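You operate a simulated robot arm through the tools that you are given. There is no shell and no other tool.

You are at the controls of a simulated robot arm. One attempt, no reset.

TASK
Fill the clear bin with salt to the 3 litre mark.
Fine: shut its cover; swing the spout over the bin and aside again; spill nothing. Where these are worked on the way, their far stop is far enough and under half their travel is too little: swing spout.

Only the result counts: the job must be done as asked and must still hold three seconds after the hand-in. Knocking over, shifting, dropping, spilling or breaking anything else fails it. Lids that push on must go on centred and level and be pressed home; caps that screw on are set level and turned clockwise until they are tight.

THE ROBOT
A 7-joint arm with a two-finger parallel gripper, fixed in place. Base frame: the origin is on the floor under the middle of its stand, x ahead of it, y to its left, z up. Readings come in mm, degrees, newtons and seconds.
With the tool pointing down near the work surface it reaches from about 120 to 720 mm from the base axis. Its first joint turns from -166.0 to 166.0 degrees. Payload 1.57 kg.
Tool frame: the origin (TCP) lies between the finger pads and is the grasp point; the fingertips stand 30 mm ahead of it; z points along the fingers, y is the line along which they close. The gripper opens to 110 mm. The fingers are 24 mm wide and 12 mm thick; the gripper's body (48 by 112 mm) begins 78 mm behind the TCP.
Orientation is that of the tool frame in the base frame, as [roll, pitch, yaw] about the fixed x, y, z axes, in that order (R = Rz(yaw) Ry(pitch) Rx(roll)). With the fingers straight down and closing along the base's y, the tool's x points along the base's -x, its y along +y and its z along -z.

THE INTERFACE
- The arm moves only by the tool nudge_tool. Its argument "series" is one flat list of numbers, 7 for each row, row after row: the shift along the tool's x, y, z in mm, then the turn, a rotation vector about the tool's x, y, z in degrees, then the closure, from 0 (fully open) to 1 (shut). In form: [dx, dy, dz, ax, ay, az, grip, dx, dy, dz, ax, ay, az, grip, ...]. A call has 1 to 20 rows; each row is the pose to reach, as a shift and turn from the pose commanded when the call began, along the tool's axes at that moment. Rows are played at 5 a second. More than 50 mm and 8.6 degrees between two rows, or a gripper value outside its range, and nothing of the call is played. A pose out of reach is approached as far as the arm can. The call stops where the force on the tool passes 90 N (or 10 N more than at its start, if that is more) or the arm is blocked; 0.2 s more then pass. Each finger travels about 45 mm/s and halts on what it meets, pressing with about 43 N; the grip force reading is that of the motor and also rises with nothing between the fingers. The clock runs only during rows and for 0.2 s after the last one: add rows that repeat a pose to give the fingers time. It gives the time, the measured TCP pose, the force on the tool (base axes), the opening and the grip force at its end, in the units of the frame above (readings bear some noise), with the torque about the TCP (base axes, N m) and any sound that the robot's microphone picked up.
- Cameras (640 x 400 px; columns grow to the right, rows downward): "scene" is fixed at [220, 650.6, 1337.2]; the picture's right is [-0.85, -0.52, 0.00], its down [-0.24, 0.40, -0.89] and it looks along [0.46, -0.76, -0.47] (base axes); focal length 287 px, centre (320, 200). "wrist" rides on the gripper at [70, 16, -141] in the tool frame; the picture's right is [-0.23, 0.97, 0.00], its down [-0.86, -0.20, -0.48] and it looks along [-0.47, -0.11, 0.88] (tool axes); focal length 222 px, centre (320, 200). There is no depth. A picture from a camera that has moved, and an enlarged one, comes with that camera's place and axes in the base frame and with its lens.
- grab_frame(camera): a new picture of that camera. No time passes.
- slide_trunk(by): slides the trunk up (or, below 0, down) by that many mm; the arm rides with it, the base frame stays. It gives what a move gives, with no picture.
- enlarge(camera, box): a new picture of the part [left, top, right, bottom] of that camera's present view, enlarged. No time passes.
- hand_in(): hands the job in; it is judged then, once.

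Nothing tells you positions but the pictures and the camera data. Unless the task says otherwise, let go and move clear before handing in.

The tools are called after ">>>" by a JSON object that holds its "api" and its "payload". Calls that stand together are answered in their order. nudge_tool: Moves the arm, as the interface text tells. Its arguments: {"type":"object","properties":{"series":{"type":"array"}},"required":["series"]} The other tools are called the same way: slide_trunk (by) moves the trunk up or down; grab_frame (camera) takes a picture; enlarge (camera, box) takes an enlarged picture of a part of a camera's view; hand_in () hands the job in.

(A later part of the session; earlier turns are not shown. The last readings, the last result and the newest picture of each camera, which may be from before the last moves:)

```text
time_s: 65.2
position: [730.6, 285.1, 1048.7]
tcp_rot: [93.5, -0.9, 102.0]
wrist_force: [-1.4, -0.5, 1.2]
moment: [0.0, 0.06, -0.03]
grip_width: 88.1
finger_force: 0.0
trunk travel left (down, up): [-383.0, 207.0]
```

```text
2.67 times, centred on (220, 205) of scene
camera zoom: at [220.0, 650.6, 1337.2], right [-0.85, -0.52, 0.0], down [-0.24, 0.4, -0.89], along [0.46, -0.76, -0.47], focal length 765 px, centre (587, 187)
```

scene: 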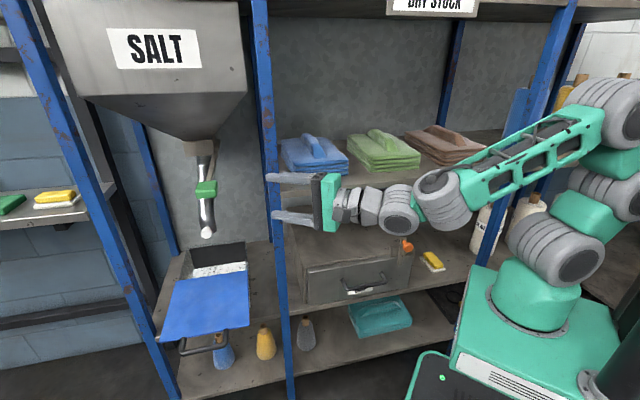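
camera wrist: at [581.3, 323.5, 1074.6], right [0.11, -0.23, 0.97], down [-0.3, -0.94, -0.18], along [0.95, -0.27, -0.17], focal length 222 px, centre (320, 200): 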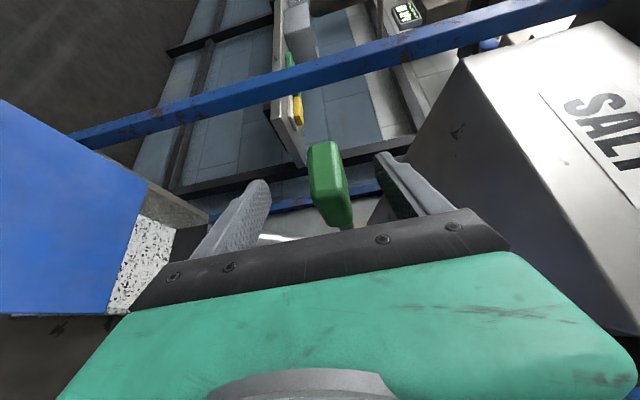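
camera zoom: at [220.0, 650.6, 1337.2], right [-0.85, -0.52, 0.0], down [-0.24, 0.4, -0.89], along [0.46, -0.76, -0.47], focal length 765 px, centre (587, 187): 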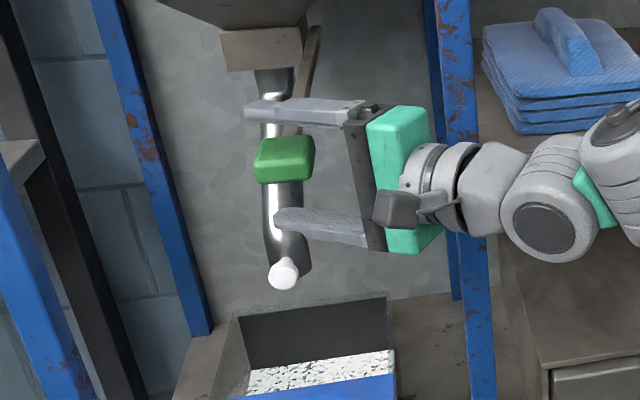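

The green grip sits between the fingers. I'll narrow the gap to about 60 mm, then press down a little to learn which way the lever moves.

>>> {"api": "nudge_tool", "payload": {"series": [0, 8, 0, 0, 0, 0, 0.45, 0, 8, 0, 0, 0, 0, 0.45, 0, 8, 0, 0, 0, 0, 0.45, 0, -2, 0, 0, 0, 0, 0.45, 0, -10, 0, 0, 0, 0, 0.45, 0, -16, 0, 0, 0, 0, 0.45]}}

>>> {"api": "grab_frame", "payload": {"camera": "wrist"}}

>>> {"api": "enlarge", "payload": {"camera": "scene", "box": [150, 130, 290, 280]}}

```text
time_s: 66.6
position: [729.5, 285.0, 1033.4]
tcp_rot: [93.4, -1.1, 101.9]
wrist_force: [0.4, 0.8, 1.2]
moment: [-0.03, -0.08, 0.01]
grip_width: 61.5
finger_force: 0.3
trunk travel left (down, up): [-383.0, 207.0]
```

```text
taken
camera wrist: at [579.2, 323.0, 1059.5], right [0.11, -0.23, 0.97], down [-0.3, -0.93, -0.19], along [0.95, -0.27, -0.17], focal length 222 px, centre (320, 200)
```

wrist: 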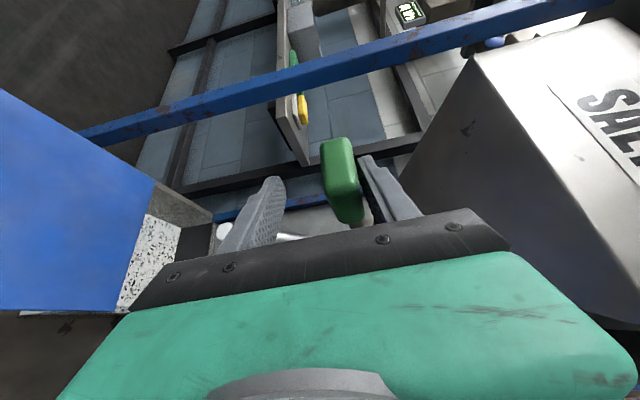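

```text
2.67 times, centred on (220, 205) of scene
camera zoom: at [220.0, 650.6, 1337.2], right [-0.85, -0.52, 0.0], down [-0.24, 0.4, -0.89], along [0.46, -0.76, -0.47], focal length 765 px, centre (587, 187)
```

zoom: 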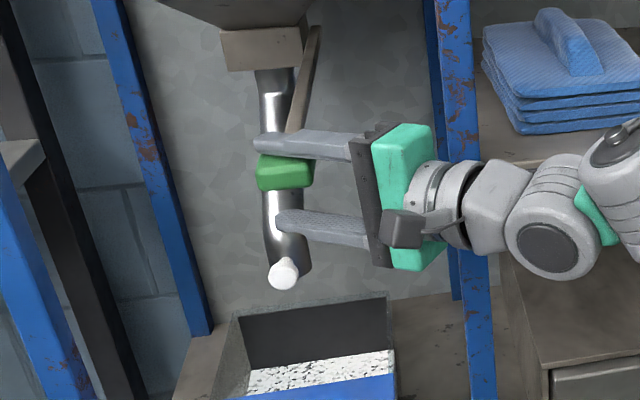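

The lever goes down easily. I'll press it down another 30 mm and look for flow.

>>> {"api": "nudge_tool", "payload": {"series": [0, -10, 0, 0, 0, 0, 0.45, 0, -20, 0, 0, 0, 0, 0.45, 0, -30, 0, 0, 0, 0, 0.45]}}

>>> {"api": "enlarge", "payload": {"camera": "scene", "box": [150, 130, 290, 290]}}

```text
time_s: 67.4
position: [728.0, 285.7, 1003.4]
tcp_rot: [93.7, -1.0, 101.9]
wrist_force: [0.8, 0.6, 2.7]
moment: [-0.02, -0.05, 0.02]
grip_width: 62.5
finger_force: 1.5
trunk travel left (down, up): [-383.0, 207.0]
```

```text
2.50 times, centred on (220, 210) of scene
camera zoom: at [220.0, 650.6, 1337.2], right [-0.85, -0.52, 0.0], down [-0.24, 0.4, -0.89], along [0.46, -0.76, -0.47], focal length 717 px, centre (570, 175)
```

zoom: 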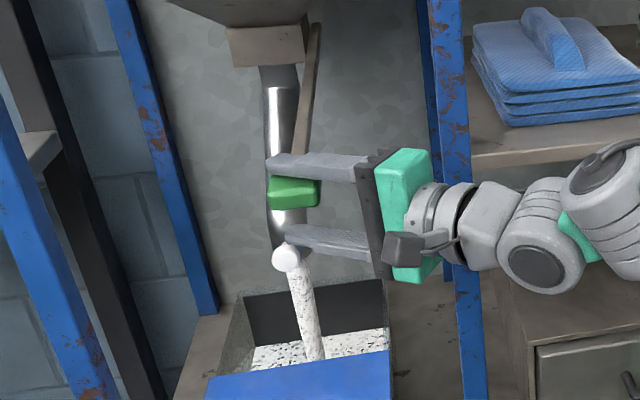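

Salt is flowing down into the bin. I'll hold the lever here about a second and measure how fast the level rises.

>>> {"api": "nudge_tool", "payload": {"series": [0, 0, 0, 0, 0, 0, 0.45, 0, 0, 0, 0, 0, 0, 0.45, 0, 0, 0, 0, 0, 0, 0.45]}}

>>> {"api": "enlarge", "payload": {"camera": "scene", "box": [175, 220, 275, 300]}}

>>> {"api": "grab_frame", "payload": {"camera": "wrist"}}

```text
time_s: 68.2
position: [725.7, 284.3, 1004.2]
tcp_rot: [93.6, -1.0, 101.8]
wrist_force: [-0.1, -0.2, 2.0]
moment: [0.03, -0.05, -0.01]
grip_width: 62.5
finger_force: 1.1
trunk travel left (down, up): [-383.0, 207.0]
```

```text
5.00 times, centred on (225, 260) of scene
camera zoom: at [220.0, 650.6, 1337.2], right [-0.85, -0.52, 0.0], down [-0.24, 0.4, -0.89], along [0.46, -0.76, -0.47], focal length 1434 px, centre (795, -100)
```

zoom: 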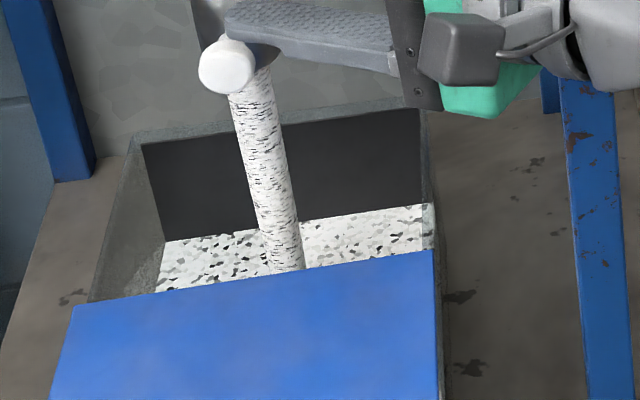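

```text
taken
camera wrist: at [577.4, 323.0, 1029.2], right [0.11, -0.23, 0.97], down [-0.3, -0.93, -0.18], along [0.95, -0.27, -0.17], focal length 222 px, centre (320, 200)
```

wrist: 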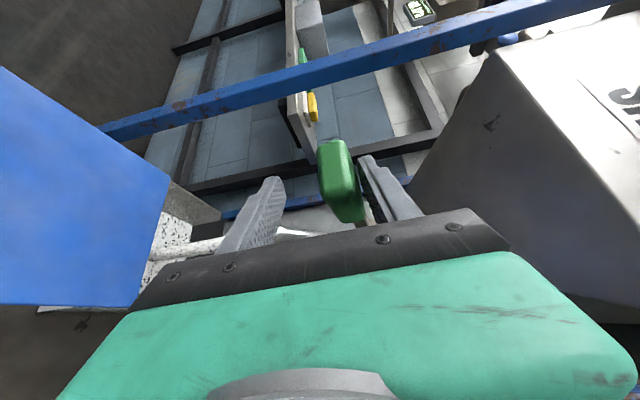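

The stream falls cleanly into the bin, roughly 0.2 litre per second. I'll hold for about another second and measure the rise again.

>>> {"api": "nudge_tool", "payload": {"series": [0, 0, 0, 0, 0, 0, 0.45, 0, 0, 0, 0, 0, 0, 0.45, 0, 0, 0, 0, 0, 0, 0.45, 0, 0, 0, 0, 0, 0, 0.45]}}

>>> {"api": "enlarge", "payload": {"camera": "scene", "box": [175, 220, 275, 300]}}

```text
time_s: 69.2
position: [727.2, 285.2, 1003.2]
tcp_rot: [93.7, -1.1, 102.0]
wrist_force: [-0.3, 0.1, 1.7]
moment: [0.0, -0.07, -0.05]
grip_width: 62.5
finger_force: 1.4
trunk travel left (down, up): [-383.0, 207.0]
```

```text
5.00 times, centred on (225, 260) of scene
camera zoom: at [220.0, 650.6, 1337.2], right [-0.85, -0.52, 0.0], down [-0.24, 0.4, -0.89], along [0.46, -0.76, -0.47], focal length 1434 px, centre (795, -100)
```

zoom: 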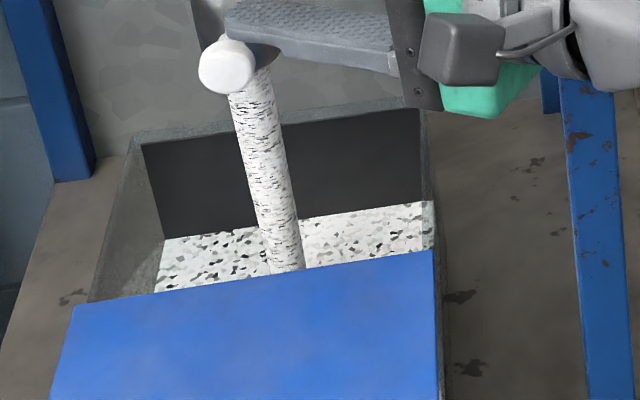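

The level rises about 3 mm per second, roughly 0.12 litre per second. I'll let it run three more seconds and then check again.

>>> {"api": "nudge_tool", "payload": {"series": [0, 0, 0, 0, 0, 0, 0.45, 0, 0, 0, 0, 0, 0, 0.45, 0, 0, 0, 0, 0, 0, 0.45, 0, 0, 0, 0, 0, 0, 0.45, 0, 0, 0, 0, 0, 0, 0.45, 0, 0, 0, 0, 0, 0, 0.45, 0, 0, 0, 0, 0, 0, 0.45, 0, 0, 0, 0, 0, 0, 0.45, 0, 0, 0, 0, 0, 0, 0.45, 0, 0, 0, 0, 0, 0, 0.45, 0, 0, 0, 0, 0, 0, 0.45, 0, 0, 0, 0, 0, 0, 0.45]}}

>>> {"api": "enlarge", "payload": {"camera": "scene", "box": [175, 220, 275, 300]}}

```text
time_s: 71.8
position: [727.7, 284.4, 1003.3]
tcp_rot: [93.6, -1.1, 101.9]
wrist_force: [-0.1, -0.5, 2.1]
moment: [0.01, -0.05, 0.0]
grip_width: 62.5
finger_force: 0.8
trunk travel left (down, up): [-383.0, 207.0]
```

```text
5.00 times, centred on (225, 260) of scene
camera zoom: at [220.0, 650.6, 1337.2], right [-0.85, -0.52, 0.0], down [-0.24, 0.4, -0.89], along [0.46, -0.76, -0.47], focal length 1434 px, centre (795, -100)
```

zoom: 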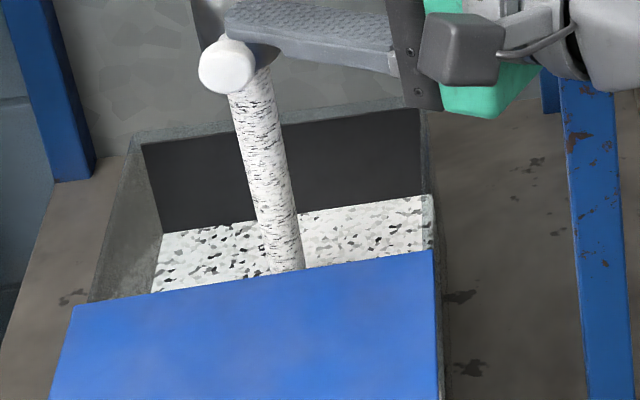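

The level is now near 2.2–2.5 litre by my estimate. I'll let it run 1.6 s more, then push the lever back up to close the gate and take an accurate reading.

>>> {"api": "nudge_tool", "payload": {"series": [0, 0, 0, 0, 0, 0, 0.45, 0, 0, 0, 0, 0, 0, 0.45, 0, 0, 0, 0, 0, 0, 0.45, 0, 0, 0, 0, 0, 0, 0.45, 0, 0, 0, 0, 0, 0, 0.45, 0, 0, 0, 0, 0, 0, 0.45, 0, 0, 0, 0, 0, 0, 0.45, 0, 0, 0, 0, 0, 0, 0.45, 0, 30, 0, 0, 0, 0, 0.45, 0, 50, 0, 0, 0, 0, 0.45, 0, 62, 0, 0, 0, 0, 0.45, 0, 66, 0, 0, 0, 0, 0.45, 0, 66, 0, 0, 0, 0, 0.45]}}

>>> {"api": "enlarge", "payload": {"camera": "scene", "box": [150, 130, 290, 290]}}

>>> {"api": "enlarge", "payload": {"camera": "scene", "box": [175, 220, 275, 300]}}

```text
time_s: 74.6
position: [731.1, 285.2, 1069.6]
tcp_rot: [93.6, -0.9, 101.9]
wrist_force: [0.3, 0.4, -0.1]
moment: [0.01, 0.0, 0.02]
grip_width: 60.6
finger_force: 0.1
trunk travel left (down, up): [-383.0, 207.0]
```

```text
2.50 times, centred on (220, 210) of scene
camera zoom: at [220.0, 650.6, 1337.2], right [-0.85, -0.52, 0.0], down [-0.24, 0.4, -0.89], along [0.46, -0.76, -0.47], focal length 717 px, centre (570, 175)
```

zoom: 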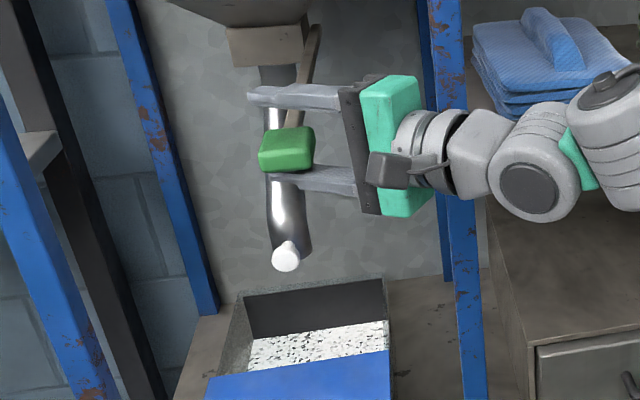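

```text
5.00 times, centred on (225, 260) of scene
camera zoom: at [220.0, 650.6, 1337.2], right [-0.85, -0.52, 0.0], down [-0.24, 0.4, -0.89], along [0.46, -0.76, -0.47], focal length 1434 px, centre (795, -100)
```

zoom: 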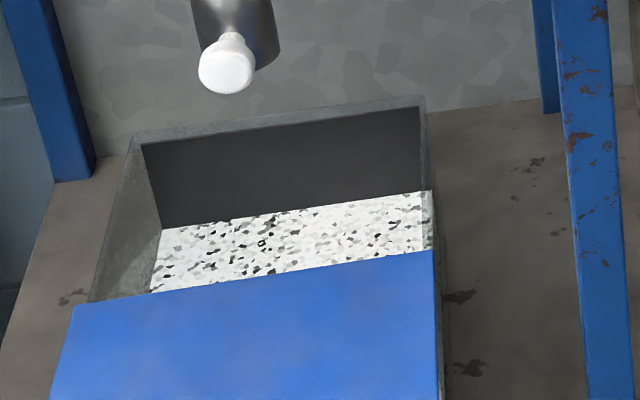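

The flow has stopped and the lever is back where it started. I'll ease off the grip, back away from the lever and go down to read the front marks directly.

>>> {"api": "nudge_tool", "payload": {"series": [0, -12, 0, 0, 0, 0, 0.45, 0, -12, -40, 0, 0, 0, 0.45, 0, -12, -80, 0, 0, 0, 0.45, 0, -12, -120, 0, 0, 0, 0.45, 0, -12, -160, 0, 0, 0, 0.45]}}

```text
time_s: 75.8
position: [574.8, 251.2, 1067.2]
tcp_rot: [93.5, -0.9, 101.9]
wrist_force: [-0.5, 0.4, 0.1]
moment: [0.01, -0.01, -0.03]
grip_width: 60.5
finger_force: 0.0
trunk travel left (down, up): [-383.0, 207.0]
```

>>> {"api": "slide_trunk", "payload": {"by": -383}}

>>> {"api": "enlarge", "payload": {"camera": "scene", "box": [150, 130, 290, 290]}}

```text
time_s: 79.5
position: [575.7, 251.7, 684.3]
tcp_rot: [93.6, -1.0, 101.9]
wrist_force: [-0.1, -0.3, 0.1]
moment: [0.02, -0.02, 0.01]
grip_width: 60.2
finger_force: 0.1
trunk travel left (down, up): [0.0, 590.0]
```

```text
2.50 times, centred on (220, 210) of scene
camera zoom: at [220.0, 650.6, 1337.2], right [-0.85, -0.52, 0.0], down [-0.24, 0.4, -0.89], along [0.46, -0.76, -0.47], focal length 717 px, centre (570, 175)
```

zoom: 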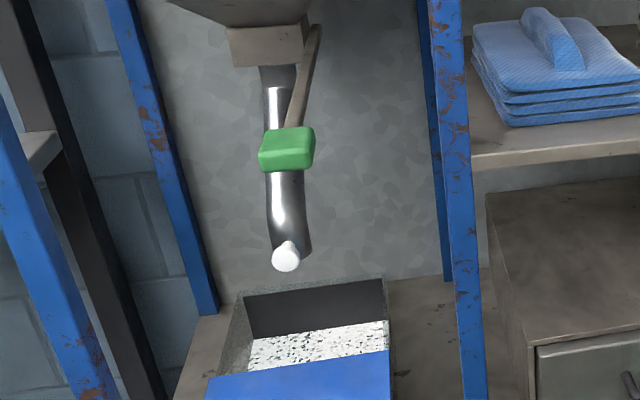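

>>> {"api": "nudge_tool", "payload": {"series": [0, -30, 0, 0, 0, 0, 0.2, 0, -60, 0, 0, 0, 0, 0]}}

>>> {"api": "grab_frame", "payload": {"camera": "wrist"}}

```text
time_s: 80.1
position: [571.0, 250.6, 624.6]
tcp_rot: [93.6, -1.0, 101.9]
wrist_force: [-0.7, -0.5, 0.5]
moment: [-0.02, 0.0, -0.01]
grip_width: 109.8
finger_force: 0.0
trunk travel left (down, up): [0.0, 590.0]
```

```text
taken
camera wrist: at [420.1, 289.8, 650.6], right [0.11, -0.23, 0.97], down [-0.3, -0.93, -0.18], along [0.95, -0.27, -0.17], focal length 222 px, centre (320, 200)
```

wrist: 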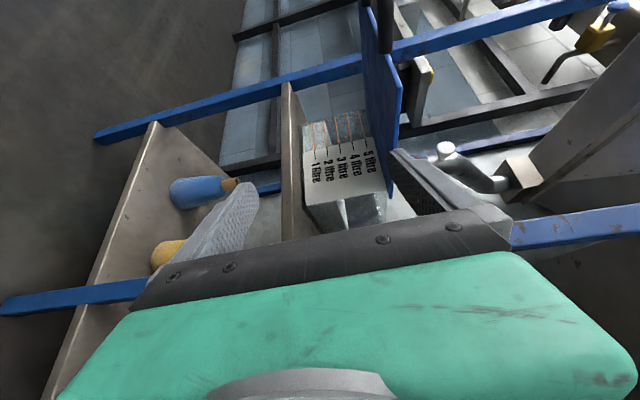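

>>> {"api": "enlarge", "payload": {"camera": "wrist", "box": [290, 90, 400, 220]}}

>>> {"api": "enlarge", "payload": {"camera": "wrist", "box": [295, 100, 385, 170]}}

```text
3.08 times, centred on (345, 155) of wrist
camera zoom: at [420.1, 289.8, 650.6], right [0.11, -0.23, 0.97], down [-0.3, -0.93, -0.18], along [0.95, -0.27, -0.17], focal length 684 px, centre (243, 338)
```

zoom: 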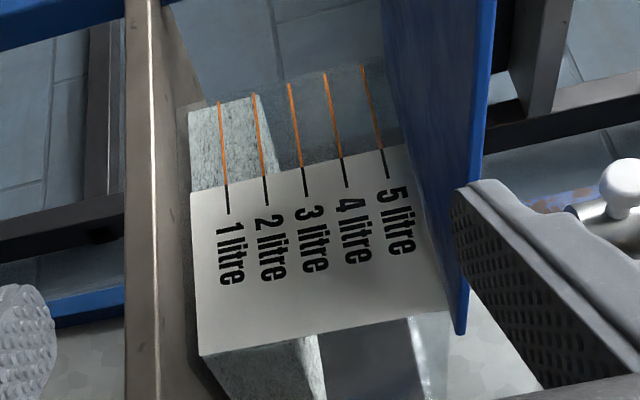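

```text
5.71 times, centred on (340, 135) of wrist
camera zoom: at [420.1, 289.8, 650.6], right [0.11, -0.23, 0.97], down [-0.3, -0.93, -0.18], along [0.95, -0.27, -0.17], focal length 1269 px, centre (206, 571)
```

zoom: 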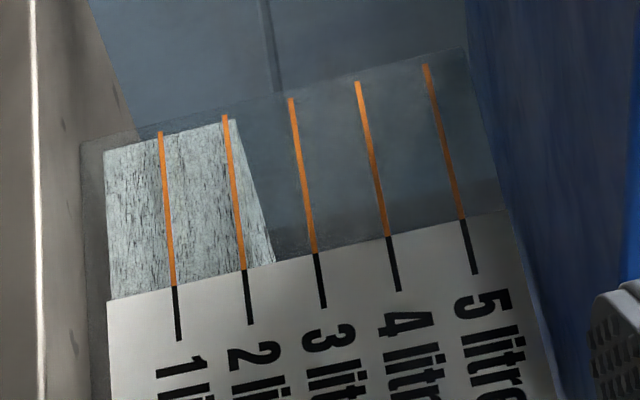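

From nearly level, the salt stands a little above the 2-litre mark at the left edge. I'll zoom on the right-hand side wall to cross-check.

>>> {"api": "enlarge", "payload": {"camera": "wrist", "box": [300, 160, 400, 230]}}

>>> {"api": "enlarge", "payload": {"camera": "wrist", "box": [300, 105, 390, 215]}}

```text
5.71 times, centred on (350, 195) of wrist
camera zoom: at [420.1, 289.8, 650.6], right [0.11, -0.23, 0.97], down [-0.3, -0.93, -0.18], along [0.95, -0.27, -0.17], focal length 1269 px, centre (149, 229)
```

zoom: 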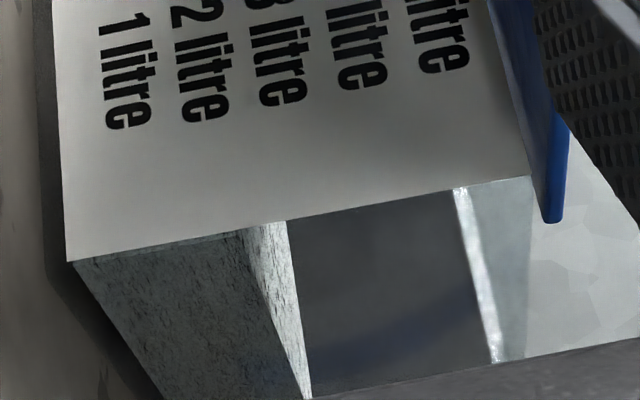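

```text
3.64 times, centred on (345, 160) of wrist
camera zoom: at [420.1, 289.8, 650.6], right [0.11, -0.23, 0.97], down [-0.3, -0.93, -0.18], along [0.95, -0.27, -0.17], focal length 808 px, centre (229, 346)
```

zoom: 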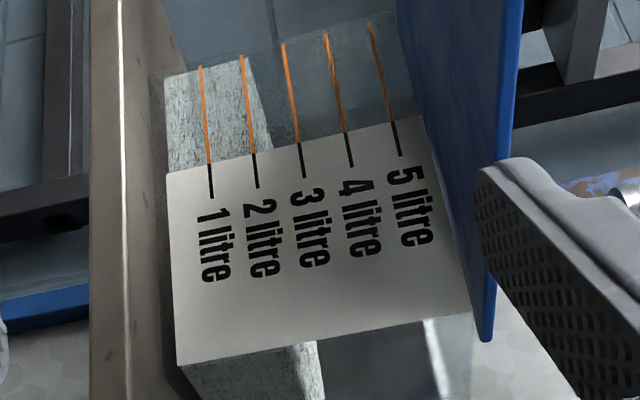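

Both corners agree: the level is about 2.1 litre now, so about 0.9 litre more is needed at 0.09 litre per second. I'll return to the lever.

>>> {"api": "nudge_tool", "payload": {"series": [0, 30, 0, 0, 0, 0, 0.45, 0, 60, 0, 0, 0, 0, 0.45]}}

```text
time_s: 80.7
position: [574.3, 250.5, 683.0]
tcp_rot: [93.6, -1.1, 101.8]
wrist_force: [0.4, 0.8, -0.5]
moment: [0.0, 0.0, -0.01]
grip_width: 60.3
finger_force: 0.2
trunk travel left (down, up): [0.0, 590.0]
```

>>> {"api": "slide_trunk", "payload": {"by": 383}}

```text
time_s: 84.3
position: [575.3, 251.3, 1066.4]
tcp_rot: [93.6, -1.1, 102.0]
wrist_force: [0.6, 0.0, -0.3]
moment: [-0.01, 0.02, -0.01]
grip_width: 60.6
finger_force: 0.0
trunk travel left (down, up): [-383.0, 207.0]
```

>>> {"api": "nudge_tool", "payload": {"series": [0, 0, 40, 0, 0, 0, 0.45, 0, 0, 80, 0, 0, 0, 0.45, 0, 0, 120, 0, 0, 0, 0.45, 0, 0, 160, 0, 0, 0, 0.45]}}

>>> {"api": "enlarge", "payload": {"camera": "scene", "box": [150, 130, 290, 290]}}

```text
time_s: 85.3
position: [730.1, 285.3, 1057.0]
tcp_rot: [93.7, -1.0, 101.9]
wrist_force: [0.5, -0.7, -0.4]
moment: [0.0, -0.01, 0.01]
grip_width: 60.4
finger_force: 0.1
trunk travel left (down, up): [-383.0, 207.0]
```

```text
2.50 times, centred on (220, 210) of scene
camera zoom: at [220.0, 650.6, 1337.2], right [-0.85, -0.52, 0.0], down [-0.24, 0.4, -0.89], along [0.46, -0.76, -0.47], focal length 717 px, centre (570, 175)
```

zoom: 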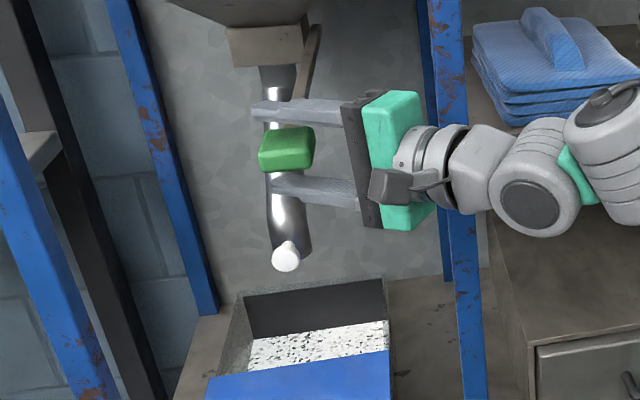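

The fingers straddle the grip again. I'll press down to the same opening as before and hold.

>>> {"api": "nudge_tool", "payload": {"series": [0, -14, 0, 0, 0, 0, 0.45, 0, -28, 0, 0, 0, 0, 0.45, 0, -42, 0, 0, 0, 0, 0.45, 0, -54, 0, 0, 0, 0, 0.45, 0, -54, 0, 0, 0, 0, 0.45, 0, -54, 0, 0, 0, 0, 0.45, 0, -54, 0, 0, 0, 0, 0.45, 0, -54, 0, 0, 0, 0, 0.45, 0, -54, 0, 0, 0, 0, 0.45, 0, -54, 0, 0, 0, 0, 0.45, 0, -54, 0, 0, 0, 0, 0.45, 0, -54, 0, 0, 0, 0, 0.45, 0, -54, 0, 0, 0, 0, 0.45, 0, -54, 0, 0, 0, 0, 0.45, 0, -54, 0, 0, 0, 0, 0.45, 0, -54, 0, 0, 0, 0, 0.45, 0, -54, 0, 0, 0, 0, 0.45, 0, -54, 0, 0, 0, 0, 0.45]}}

>>> {"api": "enlarge", "payload": {"camera": "scene", "box": [175, 220, 275, 300]}}

```text
time_s: 89.2
position: [726.0, 284.5, 1002.8]
tcp_rot: [93.7, -0.9, 101.9]
wrist_force: [0.5, 0.2, 1.3]
moment: [-0.02, -0.12, -0.02]
grip_width: 62.7
finger_force: 1.2
trunk travel left (down, up): [-383.0, 207.0]
```

```text
5.00 times, centred on (225, 260) of scene
camera zoom: at [220.0, 650.6, 1337.2], right [-0.85, -0.52, 0.0], down [-0.24, 0.4, -0.89], along [0.46, -0.76, -0.47], focal length 1434 px, centre (795, -100)
```

zoom: 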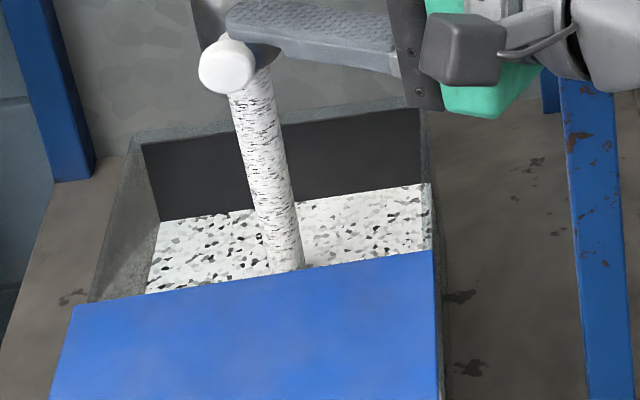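

The level is near 2.4 litre. I'll hold about four seconds more.

>>> {"api": "nudge_tool", "payload": {"series": [0, 0, 0, 0, 0, 0, 0.45, 0, 0, 0, 0, 0, 0, 0.45, 0, 0, 0, 0, 0, 0, 0.45, 0, 0, 0, 0, 0, 0, 0.45, 0, 0, 0, 0, 0, 0, 0.45, 0, 0, 0, 0, 0, 0, 0.45, 0, 0, 0, 0, 0, 0, 0.45, 0, 0, 0, 0, 0, 0, 0.45, 0, 0, 0, 0, 0, 0, 0.45, 0, 0, 0, 0, 0, 0, 0.45, 0, 0, 0, 0, 0, 0, 0.45, 0, 0, 0, 0, 0, 0, 0.45, 0, 0, 0, 0, 0, 0, 0.45, 0, 0, 0, 0, 0, 0, 0.45, 0, 0, 0, 0, 0, 0, 0.45, 0, 0, 0, 0, 0, 0, 0.45, 0, 0, 0, 0, 0, 0, 0.45, 0, 0, 0, 0, 0, 0, 0.45, 0, 0, 0, 0, 0, 0, 0.45]}}

>>> {"api": "enlarge", "payload": {"camera": "scene", "box": [175, 220, 275, 300]}}

```text
time_s: 93.2
position: [726.9, 284.4, 1003.1]
tcp_rot: [93.6, -1.0, 101.9]
wrist_force: [-0.6, -0.4, 1.4]
moment: [-0.01, -0.04, -0.01]
grip_width: 62.4
finger_force: 0.6
trunk travel left (down, up): [-383.0, 207.0]
```

```text
5.00 times, centred on (225, 260) of scene
camera zoom: at [220.0, 650.6, 1337.2], right [-0.85, -0.52, 0.0], down [-0.24, 0.4, -0.89], along [0.46, -0.76, -0.47], focal length 1434 px, centre (795, -100)
```

zoom: 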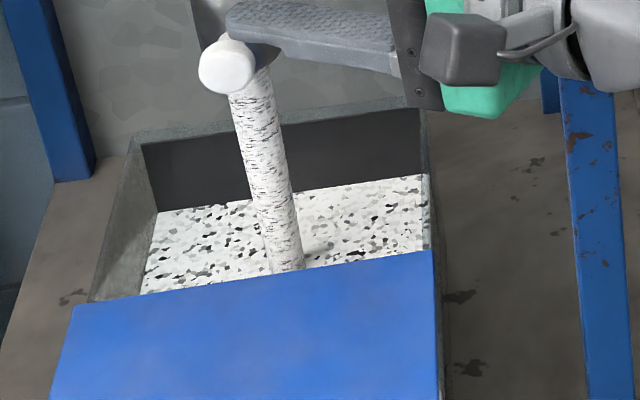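

About 2.75 litre now. I'll give it 0.6 s more, then close the gate and read the marks again.

>>> {"api": "nudge_tool", "payload": {"series": [0, 0, 0, 0, 0, 0, 0.45, 0, 0, 0, 0, 0, 0, 0.45, 0, 0, 0, 0, 0, 0, 0.45, 0, 30, 0, 0, 0, 0, 0.45, 0, 50, 0, 0, 0, 0, 0.45, 0, 62, 0, 0, 0, 0, 0.45, 0, 66, 0, 0, 0, 0, 0.45, 0, 66, 0, 0, 0, 0, 0.45, 0, 54, 0, 0, 0, 0, 0.45]}}

>>> {"api": "enlarge", "payload": {"camera": "scene", "box": [175, 220, 275, 300]}}

>>> {"api": "enlarge", "payload": {"camera": "scene", "box": [150, 130, 290, 290]}}

```text
time_s: 95.2
position: [731.5, 284.7, 1056.7]
tcp_rot: [93.7, -1.1, 101.7]
wrist_force: [-0.2, 0.2, 0.2]
moment: [-0.01, 0.02, -0.02]
grip_width: 60.7
finger_force: 0.2
trunk travel left (down, up): [-383.0, 207.0]
```

```text
5.00 times, centred on (225, 260) of scene
camera zoom: at [220.0, 650.6, 1337.2], right [-0.85, -0.52, 0.0], down [-0.24, 0.4, -0.89], along [0.46, -0.76, -0.47], focal length 1434 px, centre (795, -100)
```

zoom: 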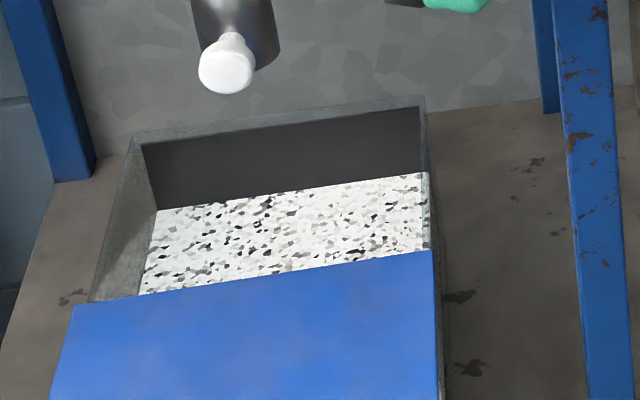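

```text
2.50 times, centred on (220, 210) of scene
camera zoom: at [220.0, 650.6, 1337.2], right [-0.85, -0.52, 0.0], down [-0.24, 0.4, -0.89], along [0.46, -0.76, -0.47], focal length 717 px, centre (570, 175)
```

zoom: 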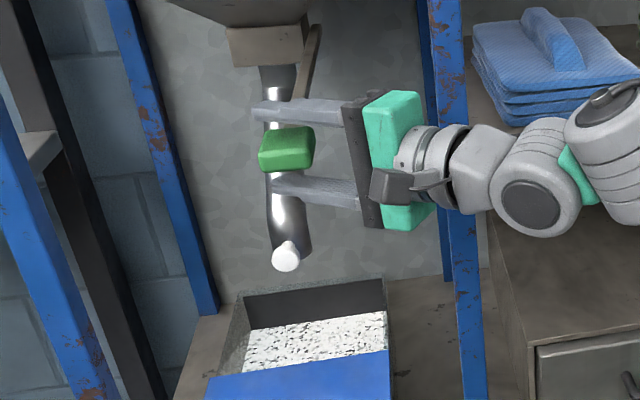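

The gate is shut again at roughly 2.8 litre. I'll go back down for a precise reading.

>>> {"api": "nudge_tool", "payload": {"series": [0, 0, -40, 0, 0, 0, 0.45, 0, 0, -80, 0, 0, 0, 0.45, 0, 0, -120, 0, 0, 0, 0.45, 0, 0, -160, 0, 0, 0, 0.45]}}

```text
time_s: 96.2
position: [574.9, 251.6, 1068.4]
tcp_rot: [93.6, -1.0, 101.9]
wrist_force: [0.5, 0.2, -0.1]
moment: [-0.01, -0.03, 0.0]
grip_width: 60.5
finger_force: 0.1
trunk travel left (down, up): [-383.0, 207.0]
```

>>> {"api": "slide_trunk", "payload": {"by": -383}}

```text
time_s: 99.8
position: [575.6, 252.4, 684.3]
tcp_rot: [93.6, -1.0, 101.8]
wrist_force: [0.2, -0.4, 0.4]
moment: [0.0, 0.01, 0.04]
grip_width: 60.5
finger_force: 0.2
trunk travel left (down, up): [0.0, 590.0]
```

>>> {"api": "nudge_tool", "payload": {"series": [0, -35, 0, 0, 0, 0, 0.2, 0, -70, 0, 0, 0, 0, 0]}}

>>> {"api": "enlarge", "payload": {"camera": "wrist", "box": [295, 90, 405, 220]}}

>>> {"api": "enlarge", "payload": {"camera": "wrist", "box": [295, 90, 385, 160]}}

>>> {"api": "enlarge", "payload": {"camera": "wrist", "box": [300, 155, 400, 225]}}

```text
time_s: 100.4
position: [570.2, 252.0, 614.6]
tcp_rot: [93.5, -1.0, 101.9]
wrist_force: [0.1, 0.3, -0.3]
moment: [0.01, 0.02, 0.0]
grip_width: 109.9
finger_force: 0.1
trunk travel left (down, up): [0.0, 590.0]
```

```text
3.08 times, centred on (350, 155) of wrist
camera zoom: at [419.7, 289.9, 640.4], right [0.11, -0.23, 0.97], down [-0.3, -0.93, -0.18], along [0.95, -0.27, -0.17], focal length 684 px, centre (228, 338)
```

zoom: 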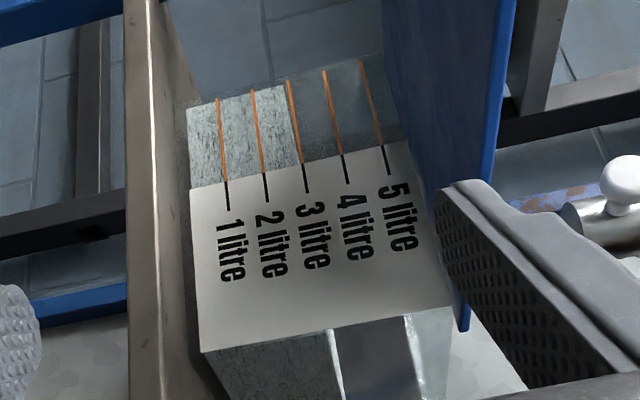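

```text
5.71 times, centred on (340, 125) of wrist
camera zoom: at [419.7, 289.9, 640.4], right [0.11, -0.23, 0.97], down [-0.3, -0.93, -0.18], along [0.95, -0.27, -0.17], focal length 1269 px, centre (206, 629)
```

zoom: 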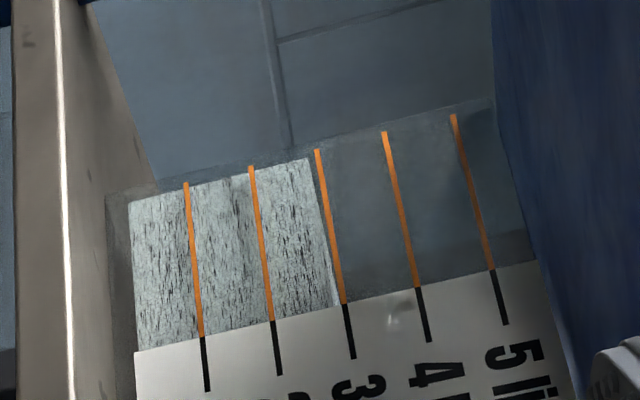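

```text
5.71 times, centred on (350, 190) of wrist
camera zoom: at [419.7, 289.9, 640.4], right [0.11, -0.23, 0.97], down [-0.3, -0.93, -0.18], along [0.95, -0.27, -0.17], focal length 1269 px, centre (149, 257)
```

zoom: 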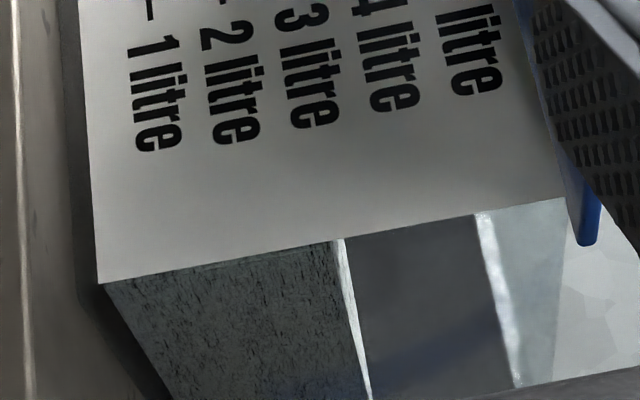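

The salt now stands at about 2.85 litre. A short burst of about one second at the same opening should bring it to 3.0; back to the lever.

>>> {"api": "nudge_tool", "payload": {"series": [0, 35, 0, 0, 0, 0, 0.45, 0, 70, 0, 0, 0, 0, 0.45]}}

```text
time_s: 101.0
position: [574.7, 252.3, 684.3]
tcp_rot: [93.7, -1.0, 101.9]
wrist_force: [0.3, -0.2, -0.2]
moment: [-0.01, 0.0, 0.01]
grip_width: 60.2
finger_force: 0.0
trunk travel left (down, up): [0.0, 590.0]
```

>>> {"api": "slide_trunk", "payload": {"by": 383}}

```text
time_s: 104.7
position: [575.1, 251.5, 1068.4]
tcp_rot: [93.6, -1.0, 101.9]
wrist_force: [0.2, -0.4, 0.1]
moment: [-0.02, 0.0, -0.04]
grip_width: 60.5
finger_force: 0.1
trunk travel left (down, up): [-383.0, 207.0]
```

>>> {"api": "nudge_tool", "payload": {"series": [0, 0, 40, 0, 0, 0, 0.45, 0, 0, 80, 0, 0, 0, 0.45, 0, 0, 120, 0, 0, 0, 0.45, 0, 0, 160, 0, 0, 0, 0.45]}}

>>> {"api": "enlarge", "payload": {"camera": "scene", "box": [150, 130, 290, 290]}}

```text
time_s: 105.7
position: [731.0, 286.1, 1056.0]
tcp_rot: [93.6, -0.9, 101.9]
wrist_force: [0.2, 1.1, 0.3]
moment: [0.0, 0.03, 0.04]
grip_width: 60.5
finger_force: 0.1
trunk travel left (down, up): [-383.0, 207.0]
```

```text
2.50 times, centred on (220, 210) of scene
camera zoom: at [220.0, 650.6, 1337.2], right [-0.85, -0.52, 0.0], down [-0.24, 0.4, -0.89], along [0.46, -0.76, -0.47], focal length 717 px, centre (570, 175)
```

zoom: 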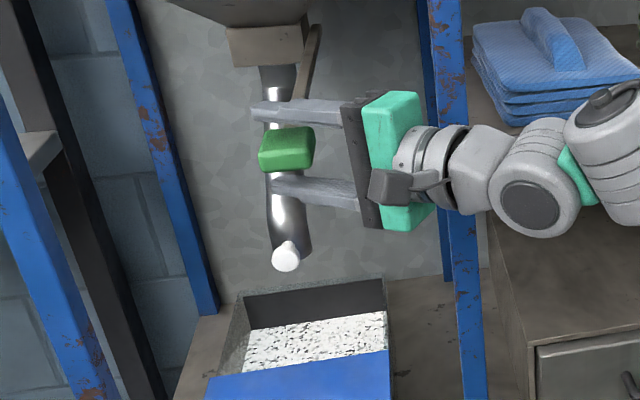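

Set on the grip again. I'll do the short burst: press down, hold one second, push back up to closed, and centre off.

>>> {"api": "nudge_tool", "payload": {"series": [0, -14, 0, 0, 0, 0, 0.45, 0, -28, 0, 0, 0, 0, 0.45, 0, -42, 0, 0, 0, 0, 0.45, 0, -54, 0, 0, 0, 0, 0.45, 0, -54, 0, 0, 0, 0, 0.45, 0, -54, 0, 0, 0, 0, 0.45, 0, -54, 0, 0, 0, 0, 0.45, 0, -54, 0, 0, 0, 0, 0.45, 0, -54, 0, 0, 0, 0, 0.45, 0, -24, 0, 0, 0, 0, 0.45, 0, -4, 0, 0, 0, 0, 0.45, 0, 8, 0, 0, 0, 0, 0.45, 0, 12, 0, 0, 0, 0, 0.45, 0, 12, 0, 0, 0, 0, 0.45, 0, 0, 0, 0, 0, 0, 0.45]}}

>>> {"api": "enlarge", "payload": {"camera": "scene", "box": [175, 220, 275, 300]}}

>>> {"api": "enlarge", "payload": {"camera": "scene", "box": [150, 130, 290, 290]}}

```text
time_s: 108.9
position: [730.6, 284.1, 1056.5]
tcp_rot: [93.7, -1.1, 102.0]
wrist_force: [0.6, -0.6, 0.2]
moment: [0.0, 0.03, 0.0]
grip_width: 60.5
finger_force: 0.0
trunk travel left (down, up): [-383.0, 207.0]
```

```text
5.00 times, centred on (225, 260) of scene
camera zoom: at [220.0, 650.6, 1337.2], right [-0.85, -0.52, 0.0], down [-0.24, 0.4, -0.89], along [0.46, -0.76, -0.47], focal length 1434 px, centre (795, -100)
```

zoom: 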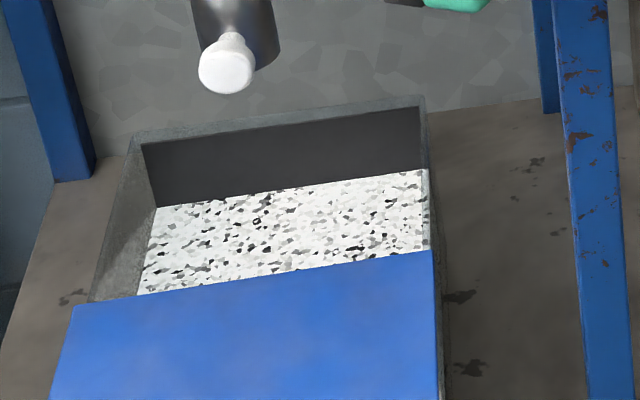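

```text
2.50 times, centred on (220, 210) of scene
camera zoom: at [220.0, 650.6, 1337.2], right [-0.85, -0.52, 0.0], down [-0.24, 0.4, -0.89], along [0.46, -0.76, -0.47], focal length 717 px, centre (570, 175)
```

zoom: 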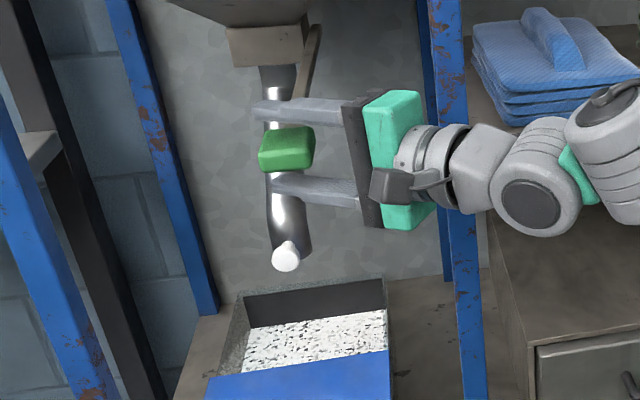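

The level is now about 2.97 litre by the scene view. I'll back off and verify it against the marks.

>>> {"api": "nudge_tool", "payload": {"series": [0, 0, -40, 0, 0, 0, 0.45, 0, 0, -80, 0, 0, 0, 0.45, 0, 0, -120, 0, 0, 0, 0.45, 0, 0, -160, 0, 0, 0, 0.45]}}

```text
time_s: 109.9
position: [574.1, 251.4, 1067.2]
tcp_rot: [93.6, -1.0, 101.9]
wrist_force: [-0.2, -0.8, -0.6]
moment: [0.0, -0.02, -0.01]
grip_width: 60.4
finger_force: 0.0
trunk travel left (down, up): [-383.0, 207.0]
```

>>> {"api": "slide_trunk", "payload": {"by": -383}}

```text
time_s: 113.6
position: [575.2, 251.1, 685.2]
tcp_rot: [93.6, -1.0, 101.9]
wrist_force: [0.3, -1.1, -0.3]
moment: [-0.02, 0.0, 0.01]
grip_width: 60.6
finger_force: 0.1
trunk travel left (down, up): [0.0, 590.0]
```

>>> {"api": "nudge_tool", "payload": {"series": [0, -35, 0, 0, 0, 0, 0.2, 0, -72, 0, 0, 0, 0, 0]}}

>>> {"api": "enlarge", "payload": {"camera": "wrist", "box": [295, 90, 385, 160]}}

>>> {"api": "enlarge", "payload": {"camera": "wrist", "box": [320, 105, 365, 150]}}

>>> {"api": "enlarge", "payload": {"camera": "wrist", "box": [300, 155, 400, 225]}}

```text
time_s: 114.2
position: [570.1, 251.3, 613.0]
tcp_rot: [93.6, -0.9, 101.8]
wrist_force: [0.2, -0.6, -0.1]
moment: [-0.03, 0.05, 0.01]
grip_width: 110.0
finger_force: 0.3
trunk travel left (down, up): [0.0, 590.0]
```

```text
5.71 times, centred on (340, 125) of wrist
camera zoom: at [419.9, 290.2, 639.1], right [0.11, -0.23, 0.97], down [-0.3, -0.93, -0.18], along [0.95, -0.27, -0.17], focal length 1269 px, centre (206, 629)
```

zoom: 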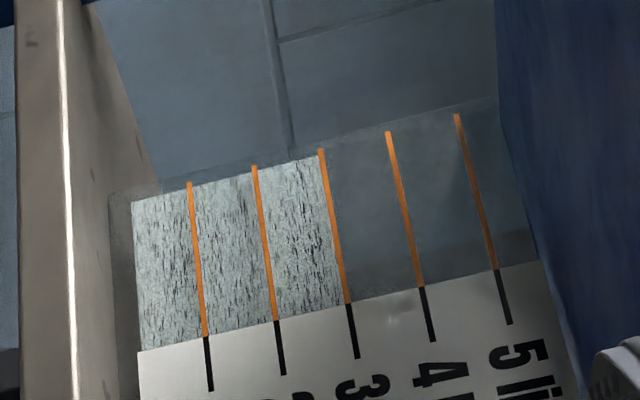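

```text
8.89 times, centred on (342, 128) of wrist
camera zoom: at [419.9, 290.2, 639.1], right [0.11, -0.23, 0.97], down [-0.3, -0.93, -0.18], along [0.95, -0.27, -0.17], focal length 1974 px, centre (120, 844)
```

zoom: 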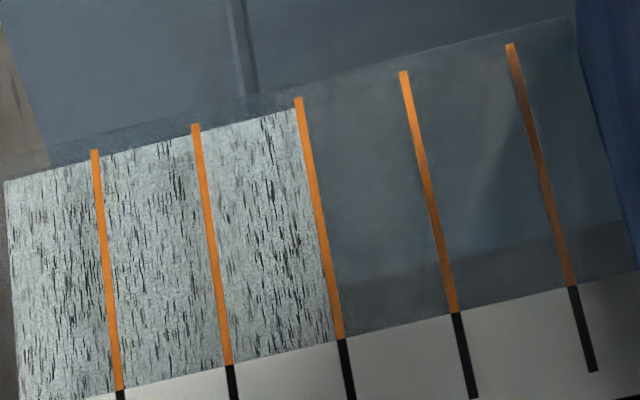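

```text
5.71 times, centred on (350, 190) of wrist
camera zoom: at [419.9, 290.2, 639.1], right [0.11, -0.23, 0.97], down [-0.3, -0.93, -0.18], along [0.95, -0.27, -0.17], focal length 1269 px, centre (149, 257)
```

zoom: 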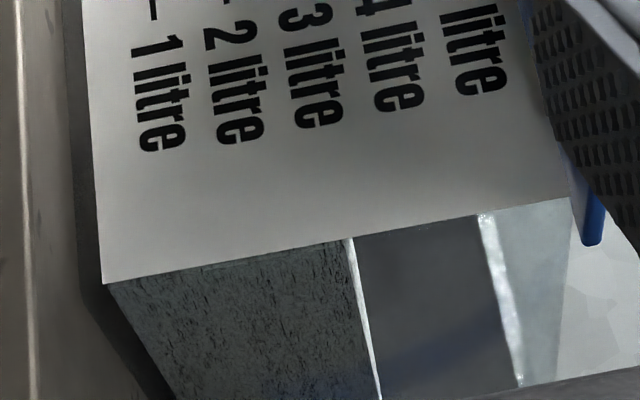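

The salt surface sits right at the 3-litre line. Now the spout must go aside; I'll rise to its height on the left side of the post, where I can grip the knob from above and below.

>>> {"api": "nudge_tool", "payload": {"series": [0, 36, 0, 0, 0, 0, 0.2, 0, 72, 0, 0, 0, 0, 0.27]}}

```text
time_s: 114.8
position: [574.7, 251.8, 684.0]
tcp_rot: [93.6, -1.0, 102.0]
wrist_force: [0.4, 0.5, -0.1]
moment: [0.0, 0.04, -0.02]
grip_width: 80.2
finger_force: 0.1
trunk travel left (down, up): [0.0, 590.0]
```

>>> {"api": "slide_trunk", "payload": {"by": 160}}

>>> {"api": "grab_frame", "payload": {"camera": "wrist"}}

```text
time_s: 116.7
position: [575.3, 251.4, 844.6]
tcp_rot: [93.6, -0.9, 101.8]
wrist_force: [0.1, -0.7, -0.2]
moment: [-0.02, 0.03, 0.01]
grip_width: 80.1
finger_force: 0.0
trunk travel left (down, up): [-160.0, 430.0]
```

```text
taken
camera wrist: at [424.8, 289.6, 870.8], right [0.11, -0.23, 0.97], down [-0.3, -0.93, -0.18], along [0.95, -0.27, -0.17], focal length 222 px, centre (320, 200)
```

wrist: 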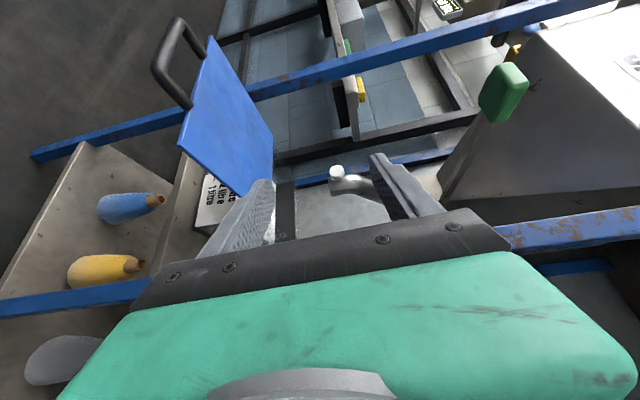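

The knob is at (904, 207, 834). I'll approach to a point just in front of it.

>>> {"api": "nudge_tool", "payload": {"series": [-18, 1, 40, 0, -1, 0, 0.27, -35, 2, 80, 0, -2, 0, 0.27, -53, 3, 120, 0, -3, 0, 0.27, -71, 4, 160, 0, -4, 0, 0.27, -88, 5, 199, 0, -4, 0, 0.27, -105.7, 5, 238, 0, -4, 0, 0.27]}}

>>> {"api": "grab_frame", "payload": {"camera": "wrist"}}

>>> {"api": "enlarge", "payload": {"camera": "scene", "box": [160, 130, 320, 290]}}

```text
time_s: 118.0
position: [829.5, 198.8, 831.8]
tcp_rot: [93.7, -0.8, 98.1]
wrist_force: [0.4, 3.1, -1.4]
moment: [0.08, -0.25, -0.51]
grip_width: 80.4
finger_force: 0.0
trunk travel left (down, up): [-160.0, 430.0]
```

```text
taken
camera wrist: at [682.4, 246.8, 857.7], right [0.1, -0.23, 0.97], down [-0.37, -0.91, -0.18], along [0.93, -0.34, -0.17], focal length 222 px, centre (320, 200)
```

wrist: 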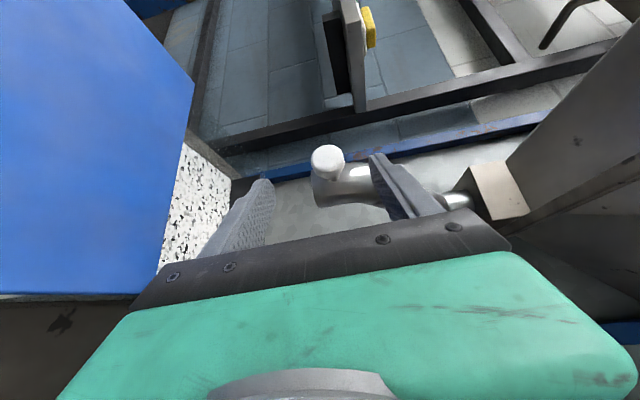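

```text
2.50 times, centred on (240, 210) of scene
camera zoom: at [220.0, 650.6, 1337.2], right [-0.85, -0.52, 0.0], down [-0.24, 0.4, -0.89], along [0.46, -0.76, -0.47], focal length 717 px, centre (520, 175)
```

zoom: 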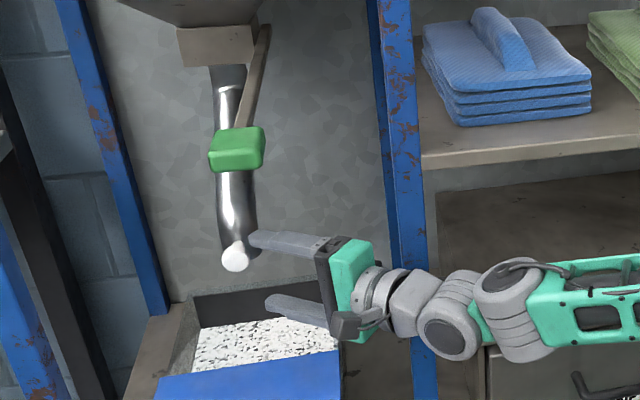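

There's a slight side force, so the wrist is probably brushing the post. I'll yaw the tool away from it first, then move onto the knob.

>>> {"api": "nudge_tool", "payload": {"series": [0, 3, 0, 0, -4, 0, 0.27, 0, 5, 0, 0, -8, 0, 0.27]}}

```text
time_s: 118.7
position: [830.3, 196.8, 838.0]
tcp_rot: [93.7, -0.3, 89.9]
wrist_force: [0.6, 0.0, -0.1]
moment: [0.01, 0.02, -0.01]
grip_width: 80.4
finger_force: 0.0
trunk travel left (down, up): [-160.0, 430.0]
```

>>> {"api": "nudge_tool", "payload": {"series": [4, 0, 20, 0, 0, 0, 0.27, 8, 1, 40, 0, 0, 0, 0.27, 10.7, 1, 58, 0, 0, 0, 0.27]}}

>>> {"api": "grab_frame", "payload": {"camera": "wrist"}}

>>> {"api": "enlarge", "payload": {"camera": "scene", "box": [160, 130, 320, 290]}}

```text
time_s: 119.5
position: [887.3, 207.5, 836.4]
tcp_rot: [93.7, -0.3, 89.9]
wrist_force: [-0.6, 0.2, 1.0]
moment: [-0.01, 0.04, 0.0]
grip_width: 80.4
finger_force: 0.1
trunk travel left (down, up): [-160.0, 430.0]
```

```text
taken
camera wrist: at [749.0, 277.6, 861.8], right [0.06, -0.23, 0.97], down [-0.49, -0.85, -0.17], along [0.87, -0.47, -0.17], focal length 222 px, centre (320, 200)
```

wrist: 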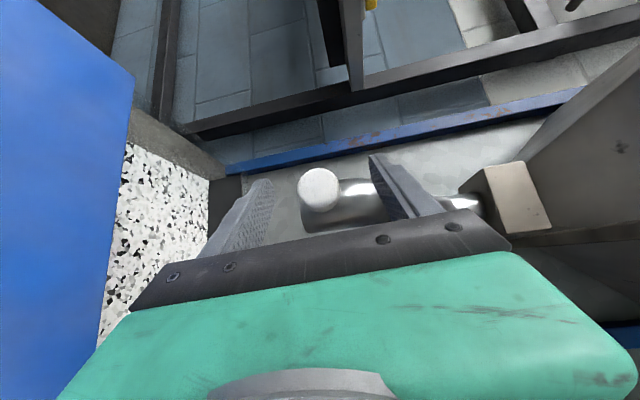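

```text
2.50 times, centred on (240, 210) of scene
camera zoom: at [220.0, 650.6, 1337.2], right [-0.85, -0.52, 0.0], down [-0.24, 0.4, -0.89], along [0.46, -0.76, -0.47], focal length 717 px, centre (520, 175)
```

zoom: 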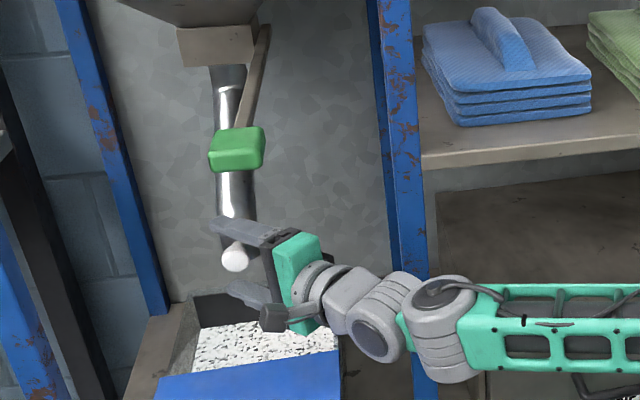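

The knob is between the fingers, but the tips reach slightly too far toward the pipe. I'll back off 10 mm and close on the knob.

>>> {"api": "nudge_tool", "payload": {"series": [0, 0, -10, 0, 0, 0, 0.27, 0, 0, -10, 0, 0, 0, 1, 0, 0, -10, 0, 0, 0, 1, 0, 0, -10, 0, 0, 0, 1, 0, 0, -10, 0, 0, 0, 1, 0, 0, -10, 0, 0, 0, 1]}}

>>> {"api": "grab_frame", "payload": {"camera": "wrist"}}

>>> {"api": "enlarge", "payload": {"camera": "scene", "box": [160, 130, 320, 290]}}

```text
time_s: 120.8
position: [877.5, 207.7, 836.9]
tcp_rot: [93.7, -0.4, 90.0]
wrist_force: [-0.9, 0.1, 0.1]
moment: [-0.01, 0.09, 0.0]
grip_width: 31.4
finger_force: 33.2
trunk travel left (down, up): [-160.0, 430.0]
```

```text
taken
camera wrist: at [738.9, 277.5, 861.7], right [0.06, -0.23, 0.97], down [-0.49, -0.85, -0.17], along [0.87, -0.47, -0.17], focal length 222 px, centre (320, 200)
```

wrist: 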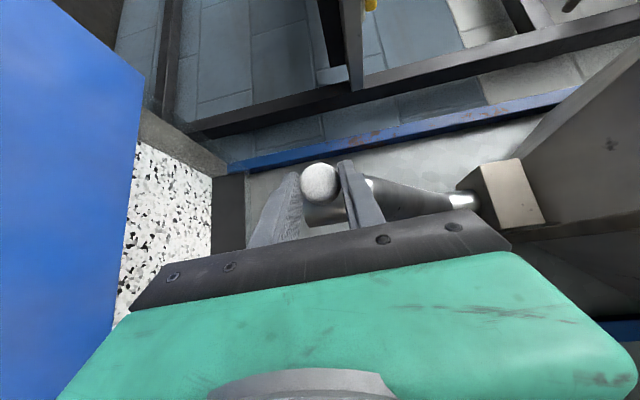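

```text
2.50 times, centred on (240, 210) of scene
camera zoom: at [220.0, 650.6, 1337.2], right [-0.85, -0.52, 0.0], down [-0.24, 0.4, -0.89], along [0.46, -0.76, -0.47], focal length 717 px, centre (520, 175)
```

zoom: 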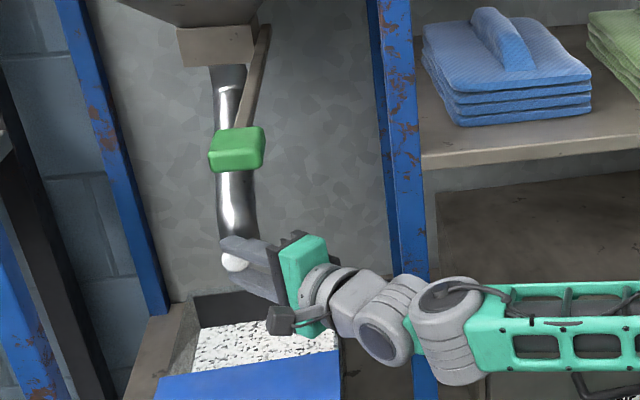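

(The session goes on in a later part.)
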